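You operate a simulated robot arm through the tools that you are given. There is no shell and no other tool. Be economical: measure what you need, move in short steps, check, and stop when the job is done.

You run a simulated two-armed robot. Do the job below in one go: nothing can be reset, and whatever is moved stays where it is left.

TASK
Reset the post plate to mark nine, slide the wide block against it.
Fine: loosen its thumb nut first, tighten it after; don't lift the block; the rest stays.

Only the result counts: the job must be done as asked and must still hold three seconds after the hand-in. Knocking over, shifting, dropping, spilling or breaking anything else fails it.

THE ROBOT
Two 6-joint arms with two-finger grippers on one trunk, on a base that drives. Base frame: it is fixed to the floor where the robot stands at the start and does not move with it; the origin is under the middle of the robot, x ahead of it, y to its left, z up. Lengths are in mm, angles in rad, forces in N, time in s.
The left shoulder is at the start at [60, 143, 850], the right one opposite. With the tool pointing down near the work surface each hand reaches from about 320 to 720 mm from the robot's upright axis, wherever it stands, measured 20 degrees to its own side. Places, roughly: green end stop [500, 600, 700]; green post plate [700, -100, 800]; green-banded block [-500, 1750, 750]; grey lever of the delivery [900, 500, 500]; grey-banded block [-250, 1500, 750]; long teal tray [-750, 1500, 750]; orange-banded block [-750, 1750, 750]; thumb nut of the end stop [800, 600, 700]; thumb nut of the post plate [600, 0, 700]; yellow push plate [400, 800, 700]. Payload 2.45 kg a hand.
The tool frame of a hand sits at the grasp point between the pads (the TCP): z along the fingers, y along the line on which they close. The tips reach 26 mm beyond it. Largest opening 96 mm; the body of the gripper starts 69 mm behind the TCP.
Orientation is that of the tool frame in the base frame, as [roll, pitch, yaw] about the fixed x, y, z axes, in that order (R = Rz(yaw) Ry(pitch) Rx(roll)). With the fingers straight down and closing along the base's y, the tool's x points along the base's -x, its y along +y and its z along -z.

THE INTERFACE
- The arms move only by the tool apply_moves. It takes "left_targets", "right_targets" or both (then of equal length, played together; a hand with none holds still); each is a list of rows, each an object (a shift or turn left out is 0, a gripper value left out holds the last) with "jaw": the finger opening in mm, from 0 to 96; "offset": the shift along the base's x, y, z in units of 150 mm (1.0 is 150 mm), a list of three; "dr": the turn, a rotation vector about the base's x, y, z in units of 120 degrees (1.0 is 120 degrees), a list of three. In form: [{"jaw": jaw, "offset": [x, y, z], "dr": [rx, ry, rz]}, ...]. A call has 1 to 20 rows; each row is the pose to reach, as a shift and turn from the pose commanded when the call began. A call with a number of a shift or a turn outside -1 to 1 is refused whole. Each row takes 0.2 s and may step no farther than 50 mm and 0.15 rad from the row before; otherwise, or with a gripper value out of range, the whole call is refused. A pose out of reach is approached as far as the arm can. The call stops where the force on the tool passes 40 N (or 10 N more than at its start, if that is more) or the arm is blocked; 0.2 s more then pass. The fingers move at their own pace and stop on an object; they squeeze with about 42 N. The grip force told is the motor's: it shows also when the fingers shut on nothing. Time passes only in rows, and 0.2 s behind the last, so rows that repeat a pose let the fingers close. It gives the time, the measured TCP pose, the force on the tool (base axes), the opening and the grip force at its end, in the units of the frame above (readings bear some noise), with the torque about the TCP (base axes, N m) and any sound that the robot's microphone picked up.
- Cameras (640 x 400 px; columns grow to the right, rows downward): "scene" is now at [117, 49, 1454.3]; the picture's right is [0.57, -0.82, -0.00], its down [-0.70, -0.48, -0.54] and it looks along [0.44, 0.30, -0.84] (base axes); focal length 214 px, centre (320, 200). "left" rides on the left gripper at [82, -3, -98] in its tool frame; the picture's right is [0.04, 1.00, 0.00], its down [-0.73, 0.03, -0.68] and it looks along [-0.68, 0.03, 0.73] (tool axes); focal length 256 px, centre (320, 200). "right" rides on the right gripper at [82, 3, -98] in its tool frame; the picture's right is [-0.04, 1.00, 0.00], its down [-0.73, -0.03, -0.68] and it looks along [-0.68, -0.03, 0.73] (tool axes); focal length 256 px, centre (320, 200). There is no depth. A picture from a camera that has moved, and an enlarged one, comes with that camera's place and axes in the base frame and with its lens. The place of the scene camera against the robot may be out by one fixed shift of up to 25 mm in any direction.
- snapshot(camera): a new picture of that camera. It takes no simulated time.
- slide_trunk(by): slides the trunk up (or, below 0, down) by that many mm; the arms and the scene camera ride with it, the base frame stays. It gives what a move gives, with no picture.
- steer(legs): drives the robot by 1 to 6 legs, each [ahead, turn to the left] in mm and rad, along the robot's own axes; the way and the turn of a leg run together, so that a leg with both is an arc; at most 1500 mm and 3.142 rad a leg. The arms and the cameras ride along, it lands a little off, and it stops where it bumps. It gives what a move gives.
- head_to(pan, tilt): turns the head with the scene camera to pan (to the left, within 1.501 rad either way) and tilt (down, from -0.506 to 1.204), counted from straight ahead of the robot. It gives what a move gives.
- enlarge(camera, box): a new picture of the part [left, top, right, bottom] of that camera's present view, enlarged. It takes no simulated time.
- job_done(): hands the job in; it is judged then, once.

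Work in short steps. Places have to be worked out from the pictures, the camera data and where the tool is seen: move nearer, look again, correct. Check each grasp and each placing, and mend what went wrong. You have 120 turns and 88 pictures in all, those below and enlarged ones among them. Open the grippers and draw the arms clear of the work before you hand the job in, unless the task says otherwise; then end with one line.

The tools are called after "Request:" as a command line: name --argument value ..., lists and objects as JSON in quotes. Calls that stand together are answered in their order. apply_moves: Moves the arms, as the interface text tells. Its arguments: {"type":"object","properties":{"left_targets":{"type":"array","items":{"type":"object","properties":{"jaw":{"type":"number"},"offset":{"type":"array","items":{"type":"number"}},"dr":{"type":"array","items":{"type":"number"}}}}},"right_targets":{"type":"array","items":{"type":"object","properties":{"jaw":{"type":"number"},"offset":{"type":"array","items":{"type":"number"}},"dr":{"type":"array","items":{"type":"number"}}}}}},"required":[]} The other tools are called the same way: slide_trunk (by) slides the trunk up or down; steer (legs) drives the base; head_to (pan, tilt) turns the head that bears the scene camera; snapshot (camera) takes a picture; enlarge (camera, box) takes an enlarged picture of a part of a camera's view; job_done () hands the job in.

At the start:

```text
time: 0.0
left_position: [413.7, 146.3, 1086.1]
left_orientation: [-3.141, 0.0, -3.139]
left_wrist_force: [-0.6, -0.4, 0.3]
left_wrist_torque: [0.01, 0.01, -0.03]
left_gripper_width: 95.7
left_finger_force: 0.1
right_position: [436.2, -256.8, 1019.4]
right_orientation: [-3.141, 0.0, -3.141]
right_wrist_force: [-0.9, 0.2, 0.3]
right_wrist_torque: [-0.06, 0.01, 0.04]
right_gripper_width: 96.1
right_finger_force: 0.0
trunk travel left (down, up): [-475.0, 115.0]
robot x, y, heading: [-2.0, -1.3, -0.0]
head pan, tilt: [0.602, 1.005]
```

scene: 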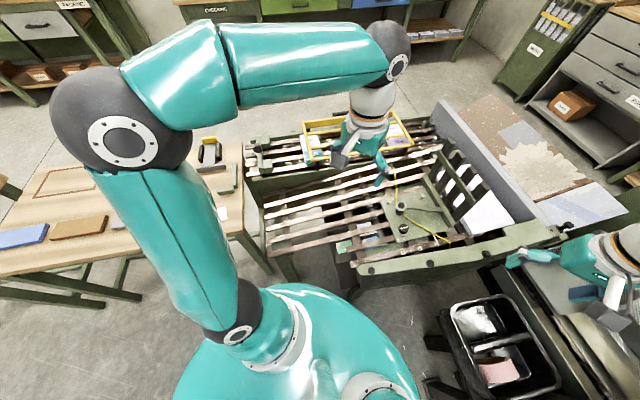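
right: 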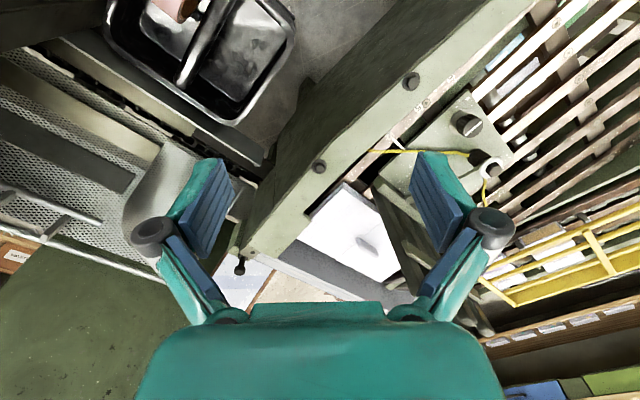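
left: 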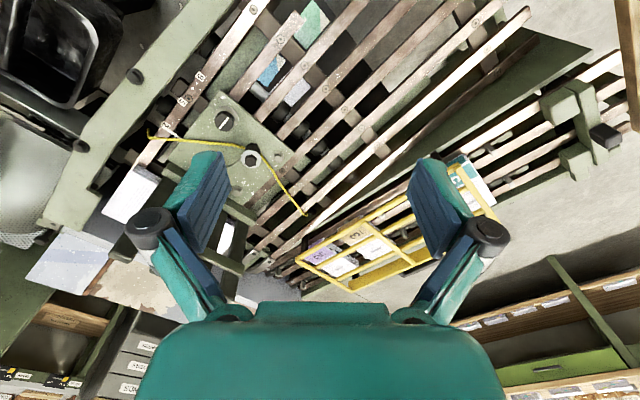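

I see a slatted table with a green plate (post plate) having a knob and a post. I enlarge the views to understand it.

Request:
enlarge --camera "left" --box '[80, 0, 400, 200]'

Request:
enlarge --camera "scene" --box '[240, 100, 560, 300]'

Request:
enlarge --camera "right" --box '[340, 0, 640, 190]'

```text
2.00 times, centred on (240, 100) of left
camera zoom: at [331.7, 143.0, 1184.4], right [-0.04, 1.0, 0.0], down [0.73, 0.03, 0.68], along [0.68, 0.03, -0.73], focal length 512 px, centre (480, 400)
```

zoom: 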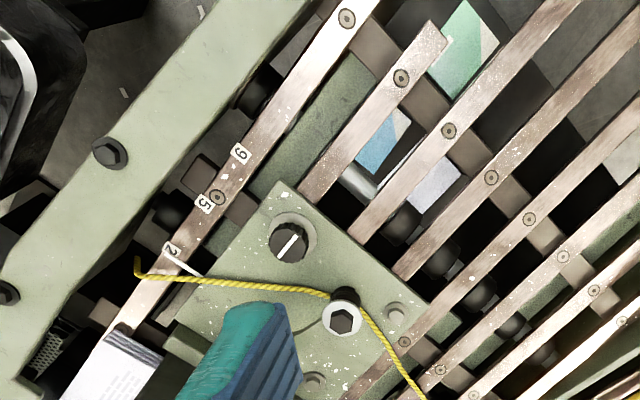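

```text
2.00 times, centred on (400, 200) of scene
camera zoom: at [117.0, 49.0, 1454.3], right [0.57, -0.82, 0.0], down [-0.7, -0.48, -0.54], along [0.44, 0.3, -0.84], focal length 429 px, centre (160, 200)
```

zoom: 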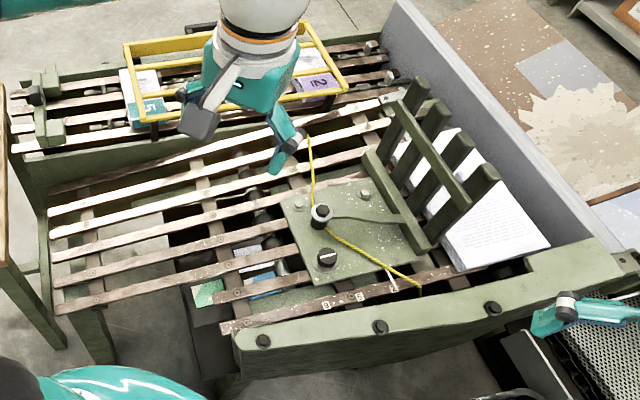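

```text
2.11 times, centred on (490, 95) of right
camera zoom: at [354.8, -255.6, 1117.9], right [0.04, 1.0, 0.0], down [0.73, -0.03, 0.68], along [0.68, -0.03, -0.73], focal length 539 px, centre (-38, 421)
```

zoom: 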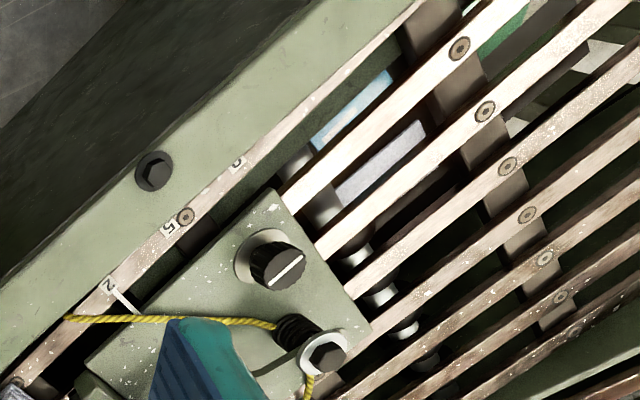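

The plate's pointer seems to stand at 2, with a 9 farther along. I look around with the head to find the wide block.

Request:
head_to --pan 1.3 --tilt 0.7

Request:
snapshot --camera "scene"

Request:
head_to --pan 0.2 --tilt 0.8

Request:
snapshot --camera "scene"

```text
time: 1.1
left_position: [413.4, 147.6, 1086.7]
left_orientation: [-3.14, 0.0, -3.14]
left_wrist_force: [0.1, -0.2, 0.5]
left_wrist_torque: [0.04, 0.0, -0.01]
left_gripper_width: 95.8
left_finger_force: 0.0
right_position: [435.6, -257.0, 1020.9]
right_orientation: [3.141, 0.0, -3.139]
right_wrist_force: [1.3, 0.2, -0.3]
right_wrist_torque: [-0.01, 0.0, -0.01]
right_gripper_width: 96.4
right_finger_force: 0.0
trunk travel left (down, up): [-475.0, 115.0]
robot x, y, heading: [-1.1, 1.0, -0.001]
head pan, tilt: [1.3, 0.7]
```

```text
81 pictures are left
camera scene: at [82.6, 91.6, 1478.1], right [0.96, -0.27, 0.0], down [-0.17, -0.62, -0.76], along [0.2, 0.74, -0.64], focal length 214 px, centre (320, 200)
```

scene: 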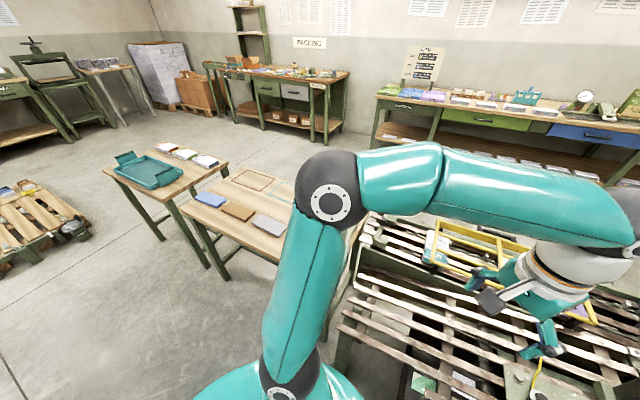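

```text
time: 2.4
left_position: [412.9, 147.2, 1087.0]
left_orientation: [-3.139, 0.0, -3.139]
left_wrist_force: [0.3, -0.3, 1.0]
left_wrist_torque: [-0.02, 0.0, -0.02]
left_gripper_width: 96.0
left_finger_force: 0.0
right_position: [437.4, -257.1, 1020.9]
right_orientation: [3.14, 0.003, -3.141]
right_wrist_force: [0.3, -0.6, 1.0]
right_wrist_torque: [0.02, 0.0, -0.02]
right_gripper_width: 96.0
right_finger_force: 0.0
trunk travel left (down, up): [-475.0, 115.0]
robot x, y, heading: [-4.5, -3.5, 0.001]
head pan, tilt: [0.201, 0.799]
```

```text
80 pictures are left
camera scene: at [138.9, 25.9, 1469.8], right [0.2, -0.98, 0.0], down [-0.7, -0.14, -0.7], along [0.68, 0.14, -0.72], focal length 214 px, centre (320, 200)
```

scene: 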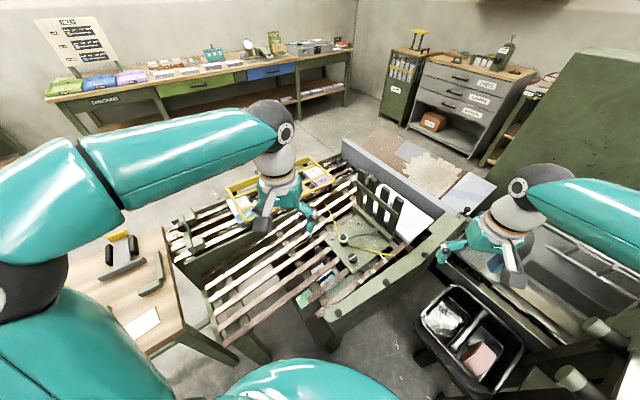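

The head view shows the slatted table ahead with the plate and fence. I enlarge the table and what's in the yellow frame.

Request:
enlarge --camera "scene" --box '[160, 140, 460, 340]'

Request:
enlarge --camera "left" --box '[260, 0, 640, 300]'

```text
2.00 times, centred on (310, 240) of scene
camera zoom: at [138.9, 25.9, 1469.8], right [0.2, -0.98, 0.0], down [-0.7, -0.14, -0.7], along [0.68, 0.14, -0.72], focal length 429 px, centre (340, 120)
```

zoom: 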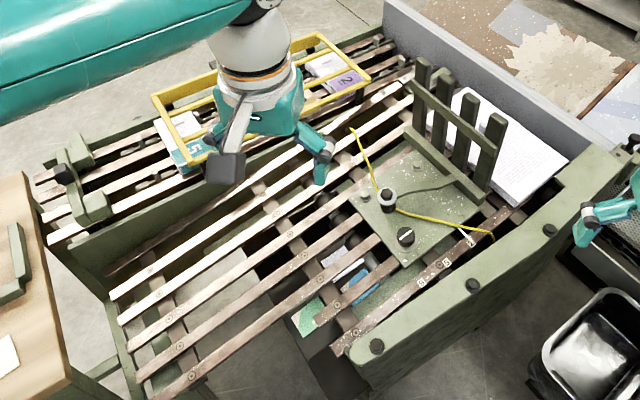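

```text
1.33 times, centred on (450, 150) of left
camera zoom: at [331.6, 143.0, 1184.9], right [-0.04, 1.0, 0.0], down [0.73, 0.03, 0.68], along [0.68, 0.03, -0.73], focal length 341 px, centre (147, 267)
```

zoom: 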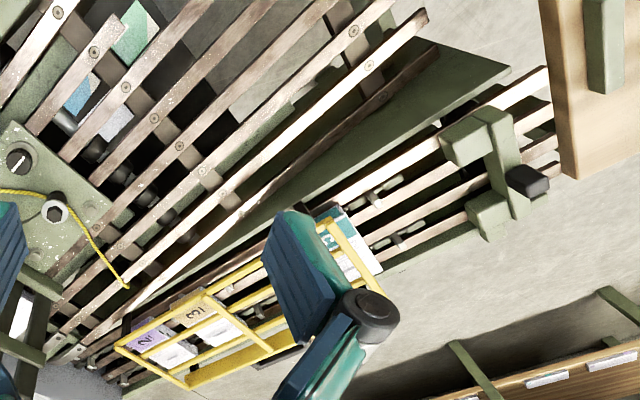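

Stereo of the two wrist views puts the knob near (557, -25, 731), with the slats running along about (-1, 1, 0). I move the right hand ahead to look at the white block and fence.

Request:
apply_moves --right_targets '[{"offset": [0.3, 0, 0]}, {"offset": [0.6, 0.0, 0]}, {"offset": [0.9, 0.0, 0]}]'

Request:
snapshot --camera "right"

Request:
enlarge --camera "left" --box '[140, 50, 240, 112]'

```text
time: 3.2
left_position: [415.4, 148.0, 1085.8]
left_orientation: [-3.138, -0.002, -3.14]
left_wrist_force: [-0.5, 0.1, -0.5]
left_wrist_torque: [-0.02, 0.02, -0.02]
left_gripper_width: 95.9
left_finger_force: 0.0
right_position: [572.7, -258.1, 1017.9]
right_orientation: [-3.142, -0.005, -3.139]
right_wrist_force: [0.6, -1.6, 0.1]
right_wrist_torque: [0.01, 0.02, 0.02]
right_gripper_width: 96.2
right_finger_force: 0.0
trunk travel left (down, up): [-475.0, 115.0]
robot x, y, heading: [0.9, 1.6, 0.001]
head pan, tilt: [0.201, 0.799]
```

```text
77 pictures are left
camera right: at [491.9, -256.6, 1116.9], right [0.04, 1.0, 0.0], down [0.74, -0.03, 0.68], along [0.68, -0.03, -0.74], focal length 256 px, centre (320, 200)
```

right: 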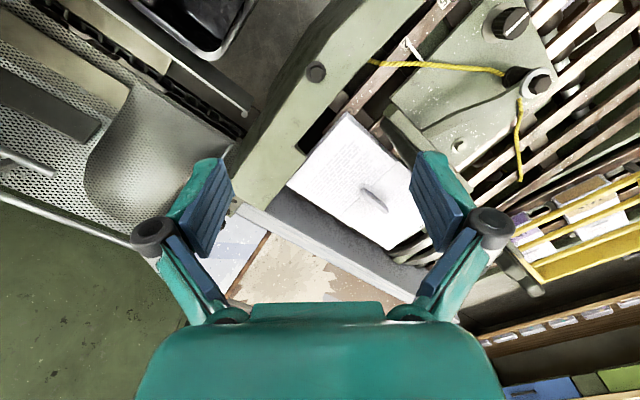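

```text
6.40 times, centred on (190, 81) of left
camera zoom: at [333.5, 143.0, 1184.2], right [-0.04, 1.0, 0.0], down [0.73, 0.03, 0.68], along [0.68, 0.03, -0.74], focal length 1638 px, centre (1152, 962)
```

zoom: 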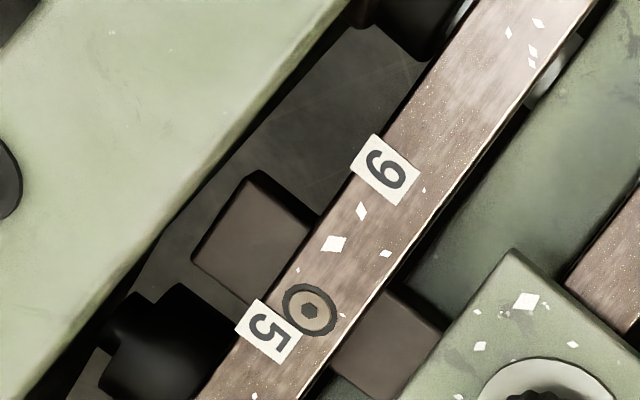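

The wide white block lies beyond the fence. I check the mark's reading in close-up and look for other marks along the slat.

Request:
enlarge --camera "left" --box '[176, 66, 216, 91]'

Request:
enlarge --camera "left" --box '[140, 0, 300, 100]'

Request:
enlarge --camera "right" --box '[260, 0, 580, 200]'

```text
16.00 times, centred on (196, 78) of left
camera zoom: at [333.5, 143.0, 1184.2], right [-0.04, 1.0, 0.0], down [0.73, 0.03, 0.68], along [0.68, 0.03, -0.74], focal length 4096 px, centre (2304, 2144)
```

zoom: 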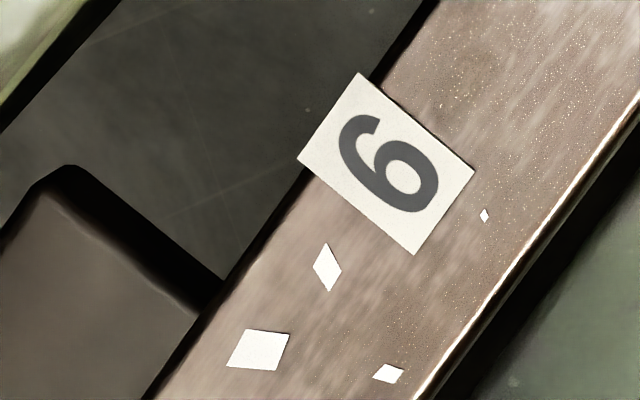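

```text
4.00 times, centred on (220, 50) of left
camera zoom: at [333.5, 143.0, 1184.2], right [-0.04, 1.0, 0.0], down [0.73, 0.03, 0.68], along [0.68, 0.03, -0.74], focal length 1024 px, centre (720, 800)
```

zoom: 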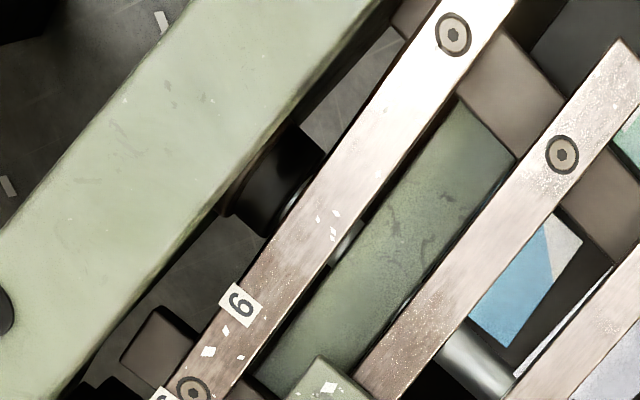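

```text
2.00 times, centred on (420, 100) of right
camera zoom: at [491.9, -256.6, 1116.9], right [0.04, 1.0, 0.0], down [0.74, -0.03, 0.68], along [0.68, -0.03, -0.74], focal length 512 px, centre (120, 400)
```

zoom: 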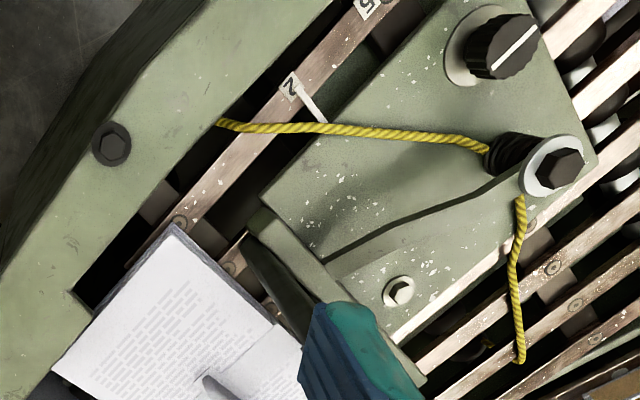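

The mark could be 6 or 9 depending on which way is up, so I zoom on the 5 and the 2 to fix the label orientation.

Request:
enlarge --camera "left" --box '[156, 88, 196, 113]'

Request:
enlarge --camera "left" --box '[140, 108, 188, 138]'

```text
16.00 times, centred on (176, 100) of left
camera zoom: at [333.5, 143.0, 1184.2], right [-0.04, 1.0, 0.0], down [0.73, 0.03, 0.68], along [0.68, 0.03, -0.74], focal length 4096 px, centre (2624, 1792)
```

zoom: 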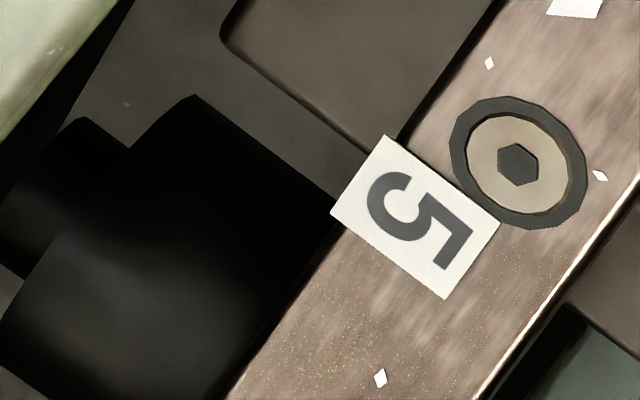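

```text
13.33 times, centred on (164, 123) of left
camera zoom: at [333.5, 143.0, 1184.2], right [-0.04, 1.0, 0.0], down [0.73, 0.03, 0.68], along [0.68, 0.03, -0.74], focal length 3413 px, centre (2400, 1227)
```

zoom: 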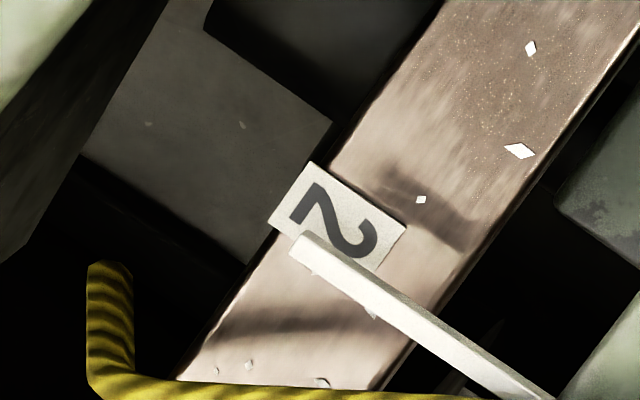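

The 5's flat bar lies to the picture's lower right, so that is "up" and the third mark is indeed 9. Now a close look at the white block.

Request:
enlarge --camera "right" --box '[240, 90, 480, 300]'

Request:
enlarge --camera "scene" --box '[300, 150, 460, 250]'

```text
1.90 times, centred on (360, 195) of right
camera zoom: at [491.9, -256.6, 1116.9], right [0.04, 1.0, 0.0], down [0.74, -0.03, 0.68], along [0.68, -0.03, -0.74], focal length 488 px, centre (244, 210)
```

zoom: 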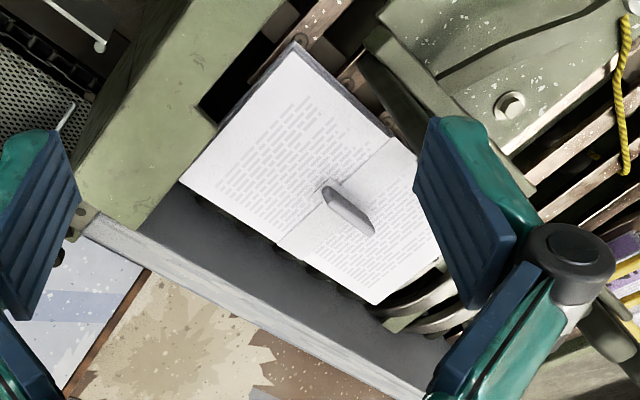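

```text
4.00 times, centred on (380, 200) of scene
camera zoom: at [141.1, 25.9, 1469.5], right [0.2, -0.98, 0.0], down [-0.7, -0.14, -0.7], along [0.68, 0.14, -0.72], focal length 858 px, centre (80, 200)
```

zoom: 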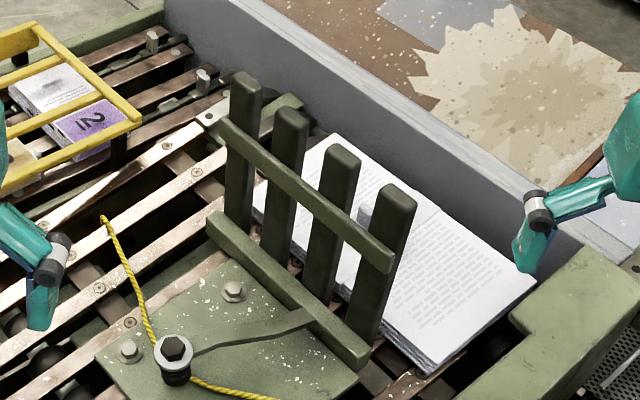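

The wide block has a grey handle near (843, -161, 740), beyond comfortable reach, so I check with the head how much room there is to drive ahead.

Request:
head_to --pan 0.0 --tilt 1.2

Request:
snapshot --camera "scene"

Request:
head_to --pan -0.7 --tilt 0.9

Request:
snapshot --camera "scene"

```text
time: 4.1
left_position: [414.7, 147.7, 1086.7]
left_orientation: [-3.14, 0.001, -3.14]
left_wrist_force: [-0.3, -0.9, 1.1]
left_wrist_torque: [-0.01, 0.05, 0.0]
left_gripper_width: 95.9
left_finger_force: 0.1
right_position: [570.6, -258.5, 1020.7]
right_orientation: [3.141, 0.0, -3.141]
right_wrist_force: [0.0, 0.0, -0.7]
right_wrist_torque: [-0.01, 0.02, -0.03]
right_gripper_width: 95.9
right_finger_force: 0.0
trunk travel left (down, up): [-475.0, 115.0]
robot x, y, heading: [2.0, 1.7, 0.004]
head pan, tilt: [0.0, 1.201]
```

```text
68 pictures are left
camera scene: at [116.2, 9.8, 1442.1], right [0.0, -1.0, 0.0], down [-0.93, 0.0, -0.36], along [0.36, 0.0, -0.93], focal length 214 px, centre (320, 200)
```

scene: 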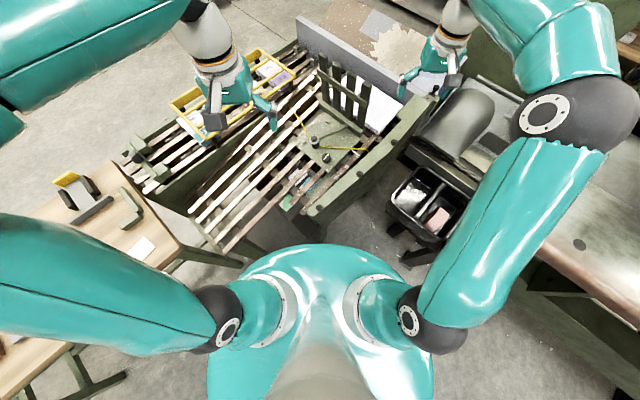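

```text
time: 5.1
left_position: [412.9, 147.4, 1086.4]
left_orientation: [-3.14, -0.001, -3.139]
left_wrist_force: [0.3, -0.5, 0.8]
left_wrist_torque: [0.01, 0.0, -0.01]
left_gripper_width: 95.9
left_finger_force: 0.1
right_position: [570.8, -259.2, 1020.1]
right_orientation: [3.141, 0.001, -3.138]
right_wrist_force: [-0.2, 0.8, 0.5]
right_wrist_torque: [-0.02, 0.0, -0.02]
right_gripper_width: 96.2
right_finger_force: 0.0
trunk travel left (down, up): [-475.0, 115.0]
robot x, y, heading: [1.3, 0.2, 0.001]
head pan, tilt: [-0.7, 0.901]
```

```text
67 pictures are left
camera scene: at [117.8, -38.8, 1461.9], right [-0.64, -0.77, 0.0], down [-0.6, 0.5, -0.62], along [0.47, -0.4, -0.78], focal length 214 px, centre (320, 200)
```

scene: 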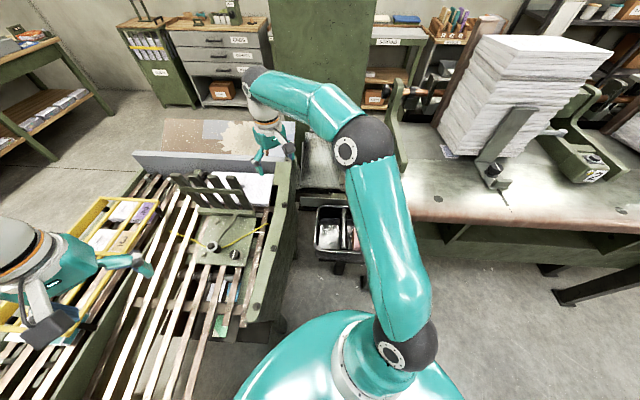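

There is a free aisle along the side panel; standing near (160, -160) all points come within reach. I draw the right hand back and drive there in short legs.

Request:
apply_moves --right_targets '[{"offset": [-0.3, 0, 0.1]}, {"offset": [-0.6, 0.0, 0.2]}, {"offset": [-0.9, 0.0, 0.3]}]'

Request:
steer --legs '[[0, -0.785], [226, 0], [0, 0.985]]'

Request:
head_to --pan 0.0 --tilt 0.9

Request:
snapshot --camera "scene"

Request:
snapshot --camera "left"

Request:
snapshot --camera "right"

```text
time: 5.9
left_position: [411.4, 146.7, 1086.8]
left_orientation: [-3.141, 0.002, -3.141]
left_wrist_force: [0.0, -0.4, 0.3]
left_wrist_torque: [0.0, -0.05, 0.01]
left_gripper_width: 96.1
left_finger_force: 0.1
right_position: [433.7, -257.9, 1068.5]
right_orientation: [-3.14, 0.002, -3.139]
right_wrist_force: [-0.1, 0.5, -0.4]
right_wrist_torque: [0.0, -0.07, 0.0]
right_gripper_width: 95.9
right_finger_force: 0.0
trunk travel left (down, up): [-475.0, 115.0]
robot x, y, heading: [-0.4, 2.8, -0.0]
head pan, tilt: [-0.7, 0.901]
```

```text
time: 9.4
left_position: [401.2, -184.6, 1087.8]
left_orientation: [-3.141, 0.002, 2.388]
left_wrist_force: [-0.4, 0.4, -1.0]
left_wrist_torque: [0.04, -0.07, 0.01]
left_gripper_width: 96.0
left_finger_force: 0.0
right_position: [139.0, -491.2, 1066.4]
right_orientation: [3.138, 0.0, 2.39]
right_wrist_force: [-0.7, 0.1, 0.5]
right_wrist_torque: [0.09, -0.04, -0.01]
right_gripper_width: 96.0
right_finger_force: 0.1
trunk travel left (down, up): [-475.0, 115.0]
robot x, y, heading: [16.5, 10.1, -0.685]
head pan, tilt: [-0.7, 0.901]
stopped in leg 2: the robot was blocked; the commanded pose is now the measured one
```

```text
time: 10.5
left_position: [403.1, -180.1, 1087.4]
left_orientation: [-3.139, 0.002, 2.388]
left_wrist_force: [0.2, -0.1, -1.0]
left_wrist_torque: [0.0, 0.0, 0.02]
left_gripper_width: 96.0
left_finger_force: 0.1
right_position: [142.2, -489.6, 1068.1]
right_orientation: [-3.141, 0.0, 2.392]
right_wrist_force: [-0.1, -0.1, 0.2]
right_wrist_torque: [0.01, 0.0, 0.0]
right_gripper_width: 95.7
right_finger_force: 0.1
trunk travel left (down, up): [-475.0, 115.0]
robot x, y, heading: [21.5, 13.2, -0.688]
head pan, tilt: [0.0, 0.901]
```

```text
66 pictures are left
camera scene: at [122.7, -63.3, 1461.9], right [-0.63, -0.77, 0.0], down [-0.61, 0.5, -0.62], along [0.48, -0.39, -0.78], focal length 214 px, centre (320, 200)
```

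scene: 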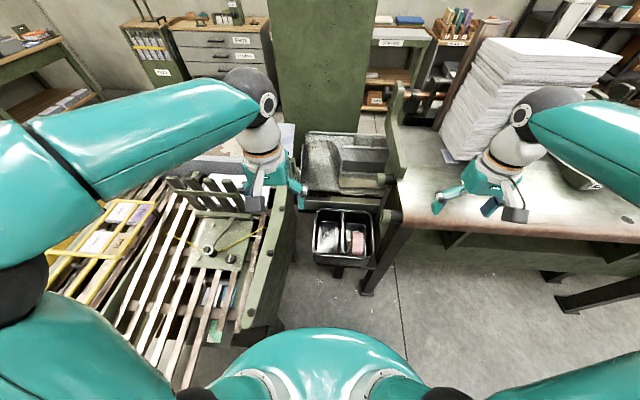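

```text
65 pictures are left
camera left: at [341.7, -127.6, 1186.0], right [0.65, 0.76, 0.0], down [0.56, -0.48, 0.68], along [0.51, -0.44, -0.73], focal length 256 px, centre (320, 200)
```

left: 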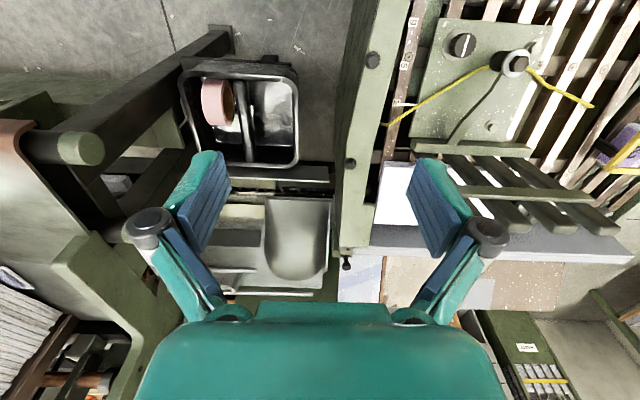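

```text
64 pictures are left
camera right: at [85.3, -432.8, 1165.9], right [0.71, 0.7, 0.0], down [0.52, -0.52, 0.68], along [0.48, -0.48, -0.73], focal length 256 px, centre (320, 200)
```

right: 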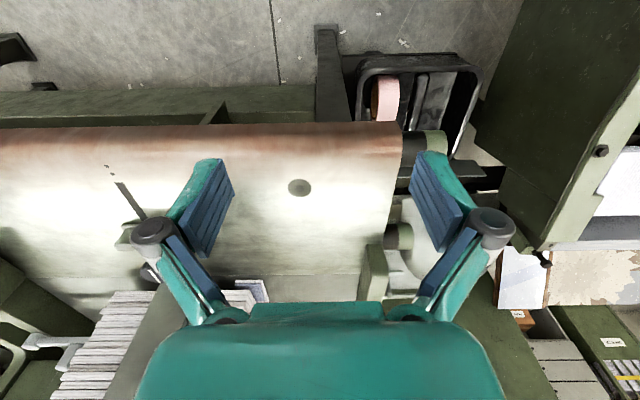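

The base bumped on its left front, likely on the machine's leg. I back off a little, pass farther right, and end up parallel to the panel.

Request:
steer --legs '[[-60, 0], [0, -0.412], [200, 0], [0, 0.315]]'

Request:
snapshot --camera "scene"

```text
time: 15.2
left_position: [424.1, -359.6, 1089.4]
left_orientation: [-3.141, 0.003, 2.286]
left_wrist_force: [-0.2, -0.5, -0.2]
left_wrist_torque: [0.0, 0.01, 0.01]
left_gripper_width: 95.8
left_finger_force: 0.0
right_position: [131.7, -639.1, 1068.3]
right_orientation: [-3.142, -0.001, 2.287]
right_wrist_force: [-0.4, 0.1, 0.4]
right_wrist_torque: [-0.03, -0.04, 0.03]
right_gripper_width: 95.9
right_finger_force: 0.1
trunk travel left (down, up): [-475.0, 115.0]
robot x, y, heading: [56.1, -131.8, -0.79]
head pan, tilt: [0.0, 0.901]
```

```text
63 pictures are left
camera scene: at [151.0, -217.9, 1462.0], right [-0.71, -0.7, 0.0], down [-0.55, 0.56, -0.62], along [0.44, -0.44, -0.78], focal length 214 px, centre (320, 200)
```

scene: 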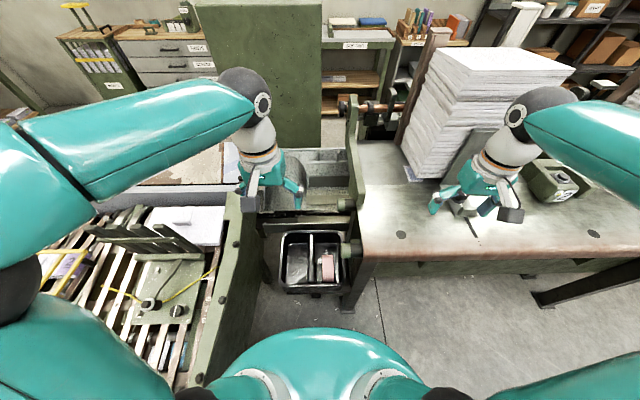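

Now parallel to the panel at (56, -132). I advance another 55 mm and then look with the left hand camera.

Request:
steer --legs '[[55, 0]]'

Request:
head_to --pan 0.75 --tilt 0.95

Request:
snapshot --camera "scene"

```text
time: 16.1
left_position: [465.4, -399.7, 1087.5]
left_orientation: [3.142, -0.001, 2.285]
left_wrist_force: [0.7, -0.9, 0.2]
left_wrist_torque: [0.03, 0.08, 0.02]
left_gripper_width: 95.9
left_finger_force: 0.0
right_position: [172.4, -678.2, 1067.9]
right_orientation: [-3.141, -0.004, 2.287]
right_wrist_force: [0.1, -0.9, 0.7]
right_wrist_torque: [0.07, 0.03, -0.01]
right_gripper_width: 96.1
right_finger_force: 0.1
trunk travel left (down, up): [-475.0, 115.0]
robot x, y, heading: [96.3, -172.5, -0.792]
head pan, tilt: [0.0, 0.901]
```

```text
time: 17.2
left_position: [462.9, -398.7, 1088.0]
left_orientation: [-3.139, 0.002, 2.284]
left_wrist_force: [0.2, 0.3, -0.1]
left_wrist_torque: [-0.03, 0.03, 0.01]
left_gripper_width: 96.0
left_finger_force: 0.1
right_position: [170.6, -677.2, 1069.6]
right_orientation: [-3.141, -0.001, 2.287]
right_wrist_force: [0.0, 0.6, -0.7]
right_wrist_torque: [0.02, -0.01, -0.04]
right_gripper_width: 96.3
right_finger_force: 0.0
trunk travel left (down, up): [-475.0, 115.0]
robot x, y, heading: [95.1, -167.4, -0.787]
head pan, tilt: [0.75, 0.949]
```

```text
62 pictures are left
camera scene: at [209.6, -206.5, 1458.3], right [-0.04, -1.0, 0.0], down [-0.81, 0.03, -0.58], along [0.58, -0.02, -0.81], focal length 214 px, centre (320, 200)
```

scene: 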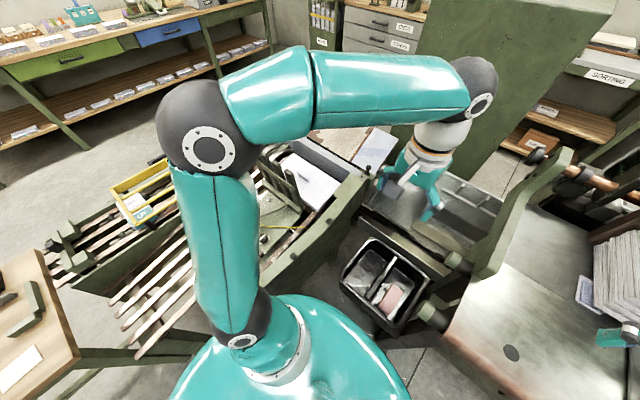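

The left hand can now reach everything. I bring it in steps above the knob, with the closing line turned a little so that the post stays clear.

Request:
apply_moves --left_targets '[{"offset": [0.08, 0.25, 0], "dr": [0, 0, -0.05]}, {"offset": [0.16, 0.5, 0], "dr": [0, 0, -0.1]}, {"offset": [0.24, 0.75, 0], "dr": [0, 0, -0.15]}, {"offset": [0.32, 1.0, 0], "dr": [0, 0, -0.205]}]'

Request:
apply_moves --left_targets '[{"offset": [0.08, 0.25, 0]}, {"offset": [0.16, 0.5, 0]}, {"offset": [0.24, 0.75, 0]}, {"offset": [0.3, 1.0, 0]}]'

Request:
apply_moves --left_targets '[{"jaw": 70, "offset": [0, 0.2, -0.25]}, {"offset": [0, 0.4, -0.5]}, {"offset": [0, 0.5, -0.75]}, {"offset": [0, 0.5, -1.0]}]'

Request:
snapshot --camera "left"

Request:
snapshot --camera "scene"

```text
time: 18.2
left_position: [511.8, -244.7, 1089.5]
left_orientation: [-3.14, 0.001, 1.853]
left_wrist_force: [0.1, -0.4, -0.2]
left_wrist_torque: [0.02, 0.0, 0.04]
left_gripper_width: 96.0
left_finger_force: 0.0
right_position: [170.4, -676.7, 1069.8]
right_orientation: [3.141, 0.0, 2.288]
right_wrist_force: [0.4, 0.3, -0.1]
right_wrist_torque: [-0.03, 0.05, -0.02]
right_gripper_width: 96.0
right_finger_force: 0.1
trunk travel left (down, up): [-475.0, 115.0]
robot x, y, heading: [100.9, -170.6, -0.79]
head pan, tilt: [0.75, 0.949]
```

```text
time: 19.2
left_position: [558.0, -97.0, 1089.9]
left_orientation: [-3.139, 0.003, 1.855]
left_wrist_force: [-0.1, -0.1, 0.3]
left_wrist_torque: [0.02, -0.02, -0.02]
left_gripper_width: 95.8
left_finger_force: 0.1
right_position: [171.3, -677.7, 1068.3]
right_orientation: [3.141, 0.0, 2.286]
right_wrist_force: [0.6, -1.4, 0.2]
right_wrist_torque: [0.03, 0.02, 0.04]
right_gripper_width: 96.2
right_finger_force: 0.1
trunk travel left (down, up): [-475.0, 115.0]
robot x, y, heading: [100.1, -170.6, -0.794]
head pan, tilt: [0.75, 0.949]
```

```text
time: 20.2
left_position: [557.6, -21.7, 937.5]
left_orientation: [-3.14, 0.003, 1.857]
left_wrist_force: [0.0, -0.4, -0.2]
left_wrist_torque: [0.01, 0.01, 0.0]
left_gripper_width: 69.8
left_finger_force: 0.2
right_position: [170.9, -679.0, 1068.9]
right_orientation: [-3.141, -0.002, 2.286]
right_wrist_force: [0.2, -0.4, -0.3]
right_wrist_torque: [-0.01, 0.03, -0.02]
right_gripper_width: 96.2
right_finger_force: 0.0
trunk travel left (down, up): [-475.0, 115.0]
robot x, y, heading: [96.5, -169.1, -0.79]
head pan, tilt: [0.75, 0.949]
```

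```text
61 pictures are left
camera left: at [531.7, 55.0, 1035.2], right [0.95, 0.32, 0.0], down [0.23, -0.69, 0.68], along [0.22, -0.64, -0.73], focal length 256 px, centre (320, 200)
```

left: 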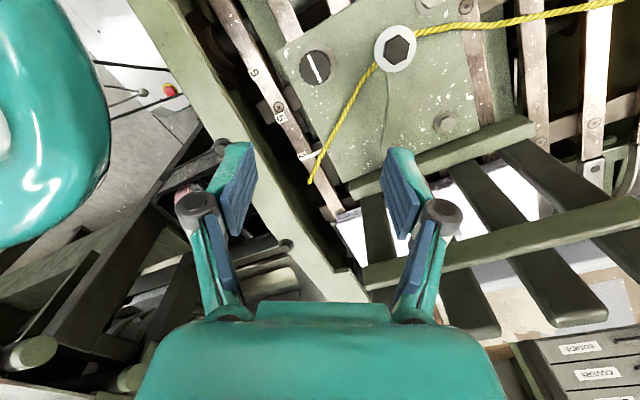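

```text
60 pictures are left
camera scene: at [210.2, -206.4, 1458.3], right [-0.04, -1.0, 0.0], down [-0.81, 0.03, -0.58], along [0.58, -0.02, -0.81], focal length 214 px, centre (320, 200)
```

scene: 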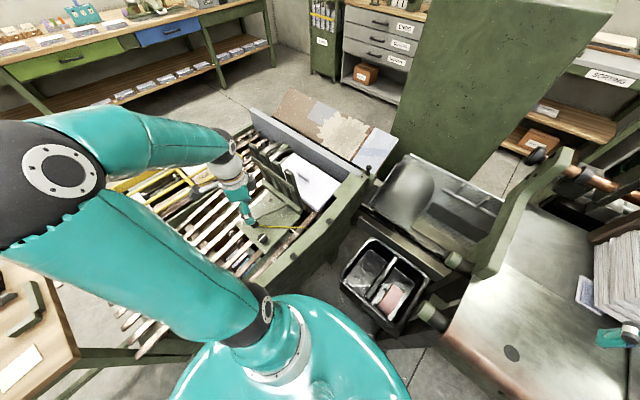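

The knob ray gives (555, -25), consistent. I enlarge to see the knob's shape before descending.

Request:
enlarge --camera "left" --box '[230, 0, 470, 150]'

Request:
enlarge --camera "scene" --box '[210, 130, 370, 260]'

```text
2.67 times, centred on (350, 75) of left
camera zoom: at [531.7, 55.0, 1035.2], right [0.95, 0.32, 0.0], down [0.23, -0.69, 0.68], along [0.22, -0.64, -0.73], focal length 683 px, centre (240, 533)
```

zoom: 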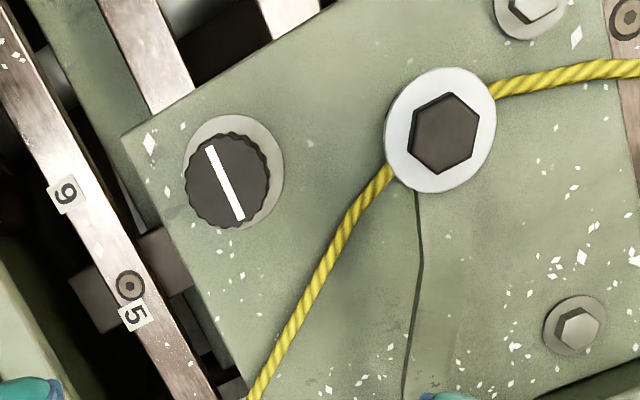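

```text
3.08 times, centred on (290, 195) of scene
camera zoom: at [210.2, -206.4, 1458.3], right [-0.04, -1.0, 0.0], down [-0.81, 0.03, -0.58], along [0.58, -0.02, -0.81], focal length 660 px, centre (412, 215)
```

zoom: 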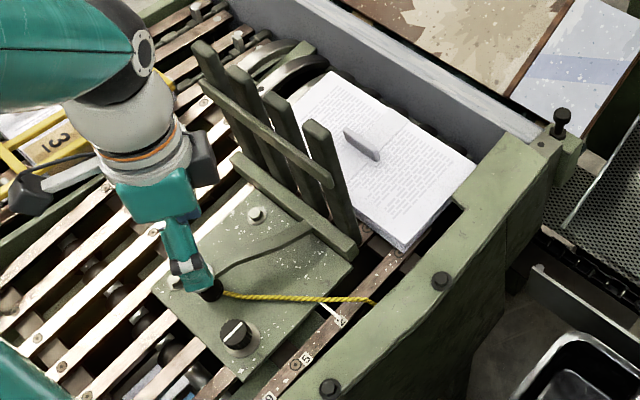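

Knob about 35 mm wide, top near z 731, plate near z 710. I lower over it in two stages and check the centring.

Request:
apply_moves --left_targets '[{"jaw": 66, "offset": [-0.01, -0.01, -0.3]}, {"offset": [-0.017, -0.025, -0.6]}, {"offset": [-0.017, -0.025, -0.9]}]'

Request:
snapshot --camera "left"

```text
time: 21.0
left_position: [553.7, -27.2, 804.2]
left_orientation: [-3.14, 0.002, 1.855]
left_wrist_force: [-0.5, 0.2, -0.7]
left_wrist_torque: [-0.04, 0.01, -0.01]
left_gripper_width: 65.9
left_finger_force: 0.0
right_position: [170.7, -678.3, 1068.4]
right_orientation: [-3.141, -0.001, 2.285]
right_wrist_force: [-0.2, 0.2, -0.4]
right_wrist_torque: [0.0, 0.0, -0.01]
right_gripper_width: 95.9
right_finger_force: 0.1
trunk travel left (down, up): [-475.0, 115.0]
robot x, y, heading: [91.7, -170.5, -0.787]
head pan, tilt: [0.75, 0.949]
```

```text
57 pictures are left
camera left: at [528.1, 49.3, 901.1], right [0.95, 0.32, 0.0], down [0.24, -0.69, 0.68], along [0.22, -0.65, -0.73], focal length 256 px, centre (320, 200)
```

left: 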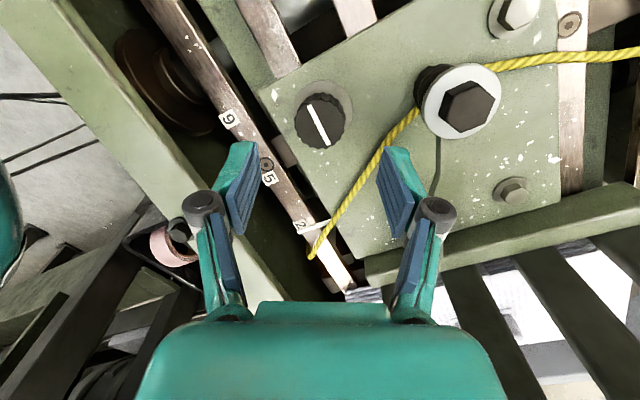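

The knob lines up laterally with the fingers. I go down to about z 746 and look again.

Request:
apply_moves --left_targets '[{"offset": [0.003, 0, -0.2]}, {"offset": [0.006, 0, -0.38]}]'

Request:
snapshot --camera "left"

```text
time: 21.6
left_position: [553.4, -25.4, 748.4]
left_orientation: [-3.138, 0.001, 1.855]
left_wrist_force: [0.4, -0.2, 0.2]
left_wrist_torque: [0.01, 0.01, 0.01]
left_gripper_width: 66.1
left_finger_force: 0.0
right_position: [170.7, -677.5, 1068.0]
right_orientation: [-3.14, 0.0, 2.287]
right_wrist_force: [0.8, -0.5, 0.6]
right_wrist_torque: [-0.01, -0.04, 0.02]
right_gripper_width: 95.9
right_finger_force: 0.2
trunk travel left (down, up): [-475.0, 115.0]
robot x, y, heading: [93.7, -171.2, -0.79]
head pan, tilt: [0.75, 0.949]
```

```text
56 pictures are left
camera left: at [528.0, 50.5, 845.3], right [0.95, 0.32, 0.0], down [0.24, -0.69, 0.68], along [0.22, -0.65, -0.73], focal length 256 px, centre (320, 200)
```

left: 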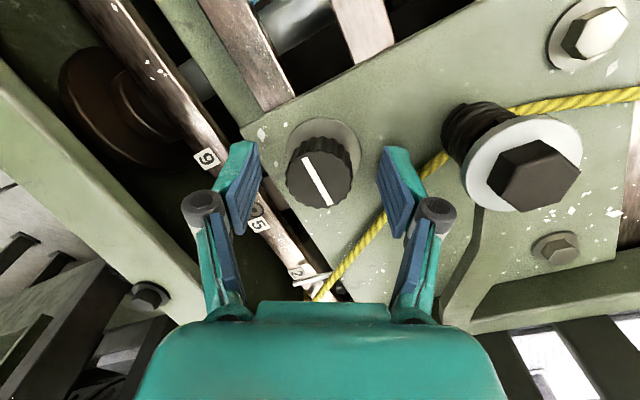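

Triangulating these views puts the knob top near (552.5, -22, 749), so the fingers already straddle it. I go 7 mm lower and close.

Request:
apply_moves --left_targets '[{"jaw": 52, "offset": [-0.003, 0.02, -0.02]}, {"jaw": 52, "offset": [-0.005, 0.025, -0.05]}, {"jaw": 20, "offset": [-0.005, 0.025, -0.05]}, {"jaw": 20, "offset": [-0.005, 0.025, -0.05]}, {"jaw": 20, "offset": [-0.005, 0.025, -0.05]}]'

Request:
snapshot --camera "left"

```text
time: 22.4
left_position: [556.5, -22.8, 744.2]
left_orientation: [3.128, 0.002, 1.858]
left_wrist_force: [-10.3, -2.6, 23.4]
left_wrist_torque: [-0.18, -0.95, 0.23]
left_gripper_width: 44.2
left_finger_force: 15.7
right_position: [169.5, -679.0, 1068.0]
right_orientation: [3.139, 0.0, 2.288]
right_wrist_force: [-0.1, -0.3, 0.1]
right_wrist_torque: [0.01, 0.02, 0.01]
right_gripper_width: 95.9
right_finger_force: 0.0
trunk travel left (down, up): [-475.0, 115.0]
robot x, y, heading: [92.9, -172.2, -0.78]
head pan, tilt: [0.75, 0.949]
stopped in row 4 (left hand): the force on the tool passed its limit at 45 N (the readings are from after the stop); the commanded pose is now the measured one
```

```text
55 pictures are left
camera left: at [529.0, 53.8, 841.4], right [0.95, 0.32, 0.01], down [0.23, -0.7, 0.68], along [0.23, -0.64, -0.73], focal length 256 px, centre (320, 200)
```

left: 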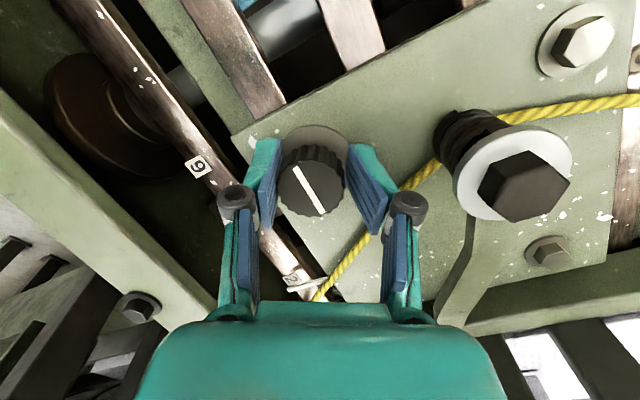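

The tips rest on the washer (about 23 N up). I raise 4 mm, shift slightly back and close.

Request:
apply_moves --left_targets '[{"jaw": 50, "offset": [-0.01, 0, 0.03]}, {"jaw": 50, "offset": [-0.02, 0, 0.035]}, {"jaw": 20, "offset": [-0.02, 0, 0.035]}, {"jaw": 20, "offset": [-0.02, 0, 0.035]}, {"jaw": 20, "offset": [-0.02, 0, 0.035]}, {"jaw": 20, "offset": [-0.02, 0, 0.035]}]'

Request:
snapshot --camera "left"

```text
time: 23.8
left_position: [552.8, -21.9, 747.7]
left_orientation: [3.133, 0.003, 1.858]
left_wrist_force: [-19.3, -8.6, -13.4]
left_wrist_torque: [0.56, -0.52, 0.21]
left_gripper_width: 33.9
left_finger_force: 45.5
right_position: [170.9, -677.6, 1068.3]
right_orientation: [3.14, 0.0, 2.287]
right_wrist_force: [0.2, 0.3, -0.8]
right_wrist_torque: [0.01, 0.03, -0.02]
right_gripper_width: 96.1
right_finger_force: 0.0
trunk travel left (down, up): [-475.0, 115.0]
robot x, y, heading: [90.9, -172.7, -0.789]
head pan, tilt: [0.75, 0.949]
```

```text
54 pictures are left
camera left: at [525.8, 53.8, 845.2], right [0.95, 0.32, 0.01], down [0.23, -0.7, 0.68], along [0.22, -0.64, -0.73], focal length 256 px, centre (320, 200)
```

left: 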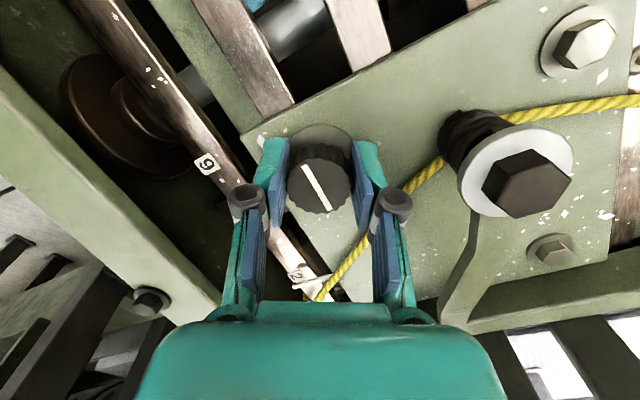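

The knob is gripped at 34 mm. I ease off the sideways load and turn it counter-clockwise by about 60° to start.

Request:
apply_moves --left_targets '[{"offset": [-0.01, -0.004, -0.004]}, {"offset": [-0.01, -0.004, -0.004], "dr": [0, 0, 0.06]}, {"offset": [-0.01, -0.004, -0.004], "dr": [0, 0, 0.12]}, {"offset": [-0.01, -0.004, -0.004], "dr": [0, 0, 0.18]}, {"offset": [-0.01, -0.004, -0.004], "dr": [0, 0, 0.24]}, {"offset": [-0.01, -0.004, -0.004], "dr": [0, 0, 0.3]}, {"offset": [-0.01, -0.004, -0.004], "dr": [0, 0, 0.36]}, {"offset": [-0.01, -0.004, -0.004], "dr": [0, 0, 0.42]}, {"offset": [-0.01, -0.004, -0.004], "dr": [0, 0, 0.48]}]'

Request:
snapshot --camera "left"

```text
time: 25.8
left_position: [551.5, -23.8, 747.2]
left_orientation: [3.13, 0.002, 2.864]
left_wrist_force: [-14.1, -9.1, 0.0]
left_wrist_torque: [-0.91, 0.99, -0.32]
left_gripper_width: 34.0
left_finger_force: 45.2
right_position: [170.4, -679.1, 1069.6]
right_orientation: [3.141, 0.0, 2.287]
right_wrist_force: [0.8, 0.5, -0.1]
right_wrist_torque: [-0.02, 0.03, 0.01]
right_gripper_width: 96.2
right_finger_force: 0.0
trunk travel left (down, up): [-475.0, 115.0]
robot x, y, heading: [96.8, -172.5, -0.786]
head pan, tilt: [0.75, 0.949]
```

```text
53 pictures are left
camera left: at [472.7, -6.4, 845.0], right [0.23, 0.97, 0.01], down [0.71, -0.18, 0.68], along [0.66, -0.15, -0.73], focal length 256 px, centre (320, 200)
```

left: 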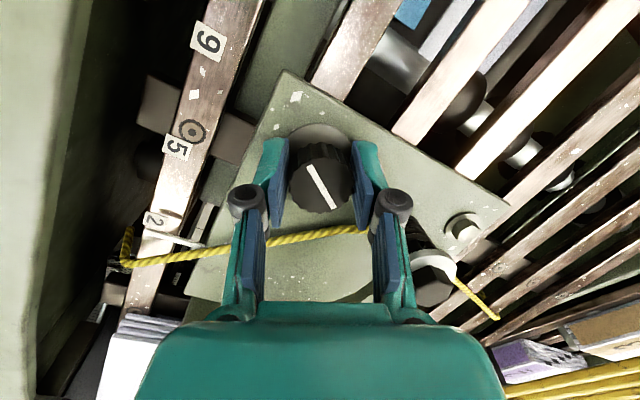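

The white line turned with the hand, so the nut is moving. I turn on by another 60° and watch the torque.

Request:
apply_moves --left_targets '[{"offset": [-0.005, -0.004, 0], "dr": [0, 0, 0.06]}, {"offset": [-0.01, -0.008, 0], "dr": [0, 0, 0.12]}, {"offset": [-0.01, -0.008, 0], "dr": [0, 0, 0.18]}, {"offset": [-0.01, -0.008, 0], "dr": [0, 0, 0.24]}, {"offset": [-0.01, -0.008, 0], "dr": [0, 0, 0.3]}, {"offset": [-0.01, -0.008, 0], "dr": [0, 0, 0.36]}, {"offset": [-0.01, -0.008, 0], "dr": [0, 0, 0.42]}, {"offset": [-0.01, -0.008, 0], "dr": [0, 0, 0.5]}]'

Request:
snapshot --camera "left"

```text
refused: row 8 steps farther than a row can; nothing moved
```

```text
52 pictures are left
camera left: at [472.7, -6.4, 845.0], right [0.23, 0.97, 0.01], down [0.71, -0.18, 0.68], along [0.66, -0.15, -0.73], focal length 256 px, centre (320, 200)
```

left: 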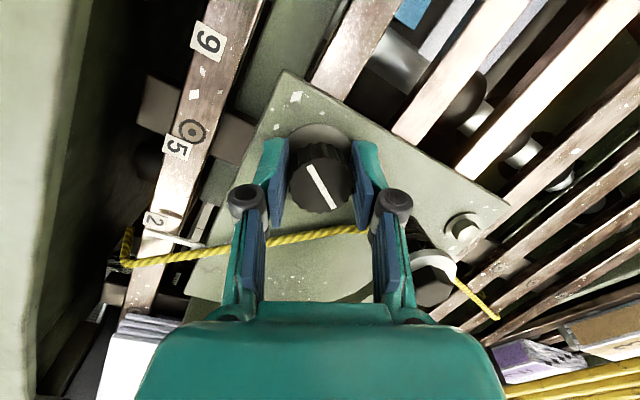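

One step was too large; I repeat with even steps.

Request:
apply_moves --left_targets '[{"offset": [-0.005, -0.004, 0], "dr": [0, 0, 0.06]}, {"offset": [-0.01, -0.008, 0], "dr": [0, 0, 0.12]}, {"offset": [-0.01, -0.008, 0], "dr": [0, 0, 0.18]}, {"offset": [-0.01, -0.008, 0], "dr": [0, 0, 0.24]}, {"offset": [-0.01, -0.008, 0], "dr": [0, 0, 0.3]}, {"offset": [-0.01, -0.008, 0], "dr": [0, 0, 0.36]}, {"offset": [-0.01, -0.008, 0], "dr": [0, 0, 0.42]}, {"offset": [-0.01, -0.008, 0], "dr": [0, 0, 0.48]}]'

```text
time: 27.6
left_position: [552.8, -23.2, 747.9]
left_orientation: [3.13, 0.006, -2.412]
left_wrist_force: [-7.0, -0.9, 19.7]
left_wrist_torque: [-0.57, -0.05, -0.35]
left_gripper_width: 35.6
left_finger_force: 44.7
right_position: [169.7, -678.7, 1070.1]
right_orientation: [3.14, -0.001, 2.286]
right_wrist_force: [0.5, -0.6, -0.5]
right_wrist_torque: [0.01, -0.04, 0.04]
right_gripper_width: 95.8
right_finger_force: 0.1
trunk travel left (down, up): [-475.0, 115.0]
robot x, y, heading: [94.7, -174.6, -0.788]
head pan, tilt: [0.75, 0.949]
```

About 115° turned so far. I test with a small 8 mm pull along the slats whether the plate is free.

Request:
apply_moves --left_targets '[{"offset": [-0.02, 0.02, 0.008]}, {"offset": [-0.038, 0.038, 0.008]}]'

Request:
snapshot --camera "left"

```text
time: 28.2
left_position: [548.2, -19.2, 745.5]
left_orientation: [3.13, 0.001, -2.411]
left_wrist_force: [-2.1, -8.1, -14.2]
left_wrist_torque: [-0.24, -1.27, 0.13]
left_gripper_width: 35.2
left_finger_force: 45.5
right_position: [171.7, -678.4, 1068.0]
right_orientation: [3.14, -0.001, 2.286]
right_wrist_force: [0.0, -0.3, 0.3]
right_wrist_torque: [0.01, -0.06, 0.01]
right_gripper_width: 96.2
right_finger_force: 0.0
trunk travel left (down, up): [-475.0, 115.0]
robot x, y, heading: [96.3, -172.5, -0.784]
head pan, tilt: [0.75, 0.949]
```

```text
51 pictures are left
camera left: at [489.4, -77.5, 844.6], right [-0.69, 0.72, 0.01], down [0.53, 0.5, 0.68], along [0.48, 0.48, -0.73], focal length 256 px, centre (320, 200)
```

left: 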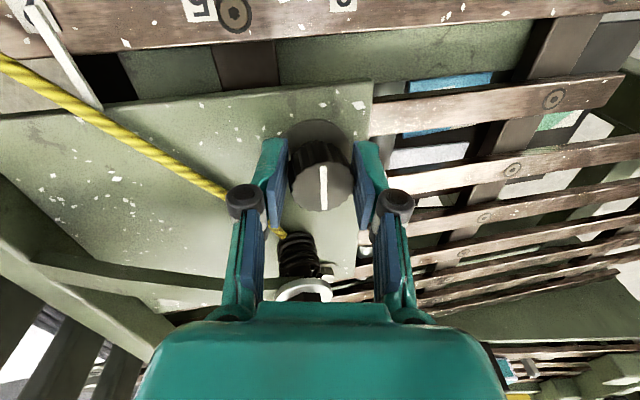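

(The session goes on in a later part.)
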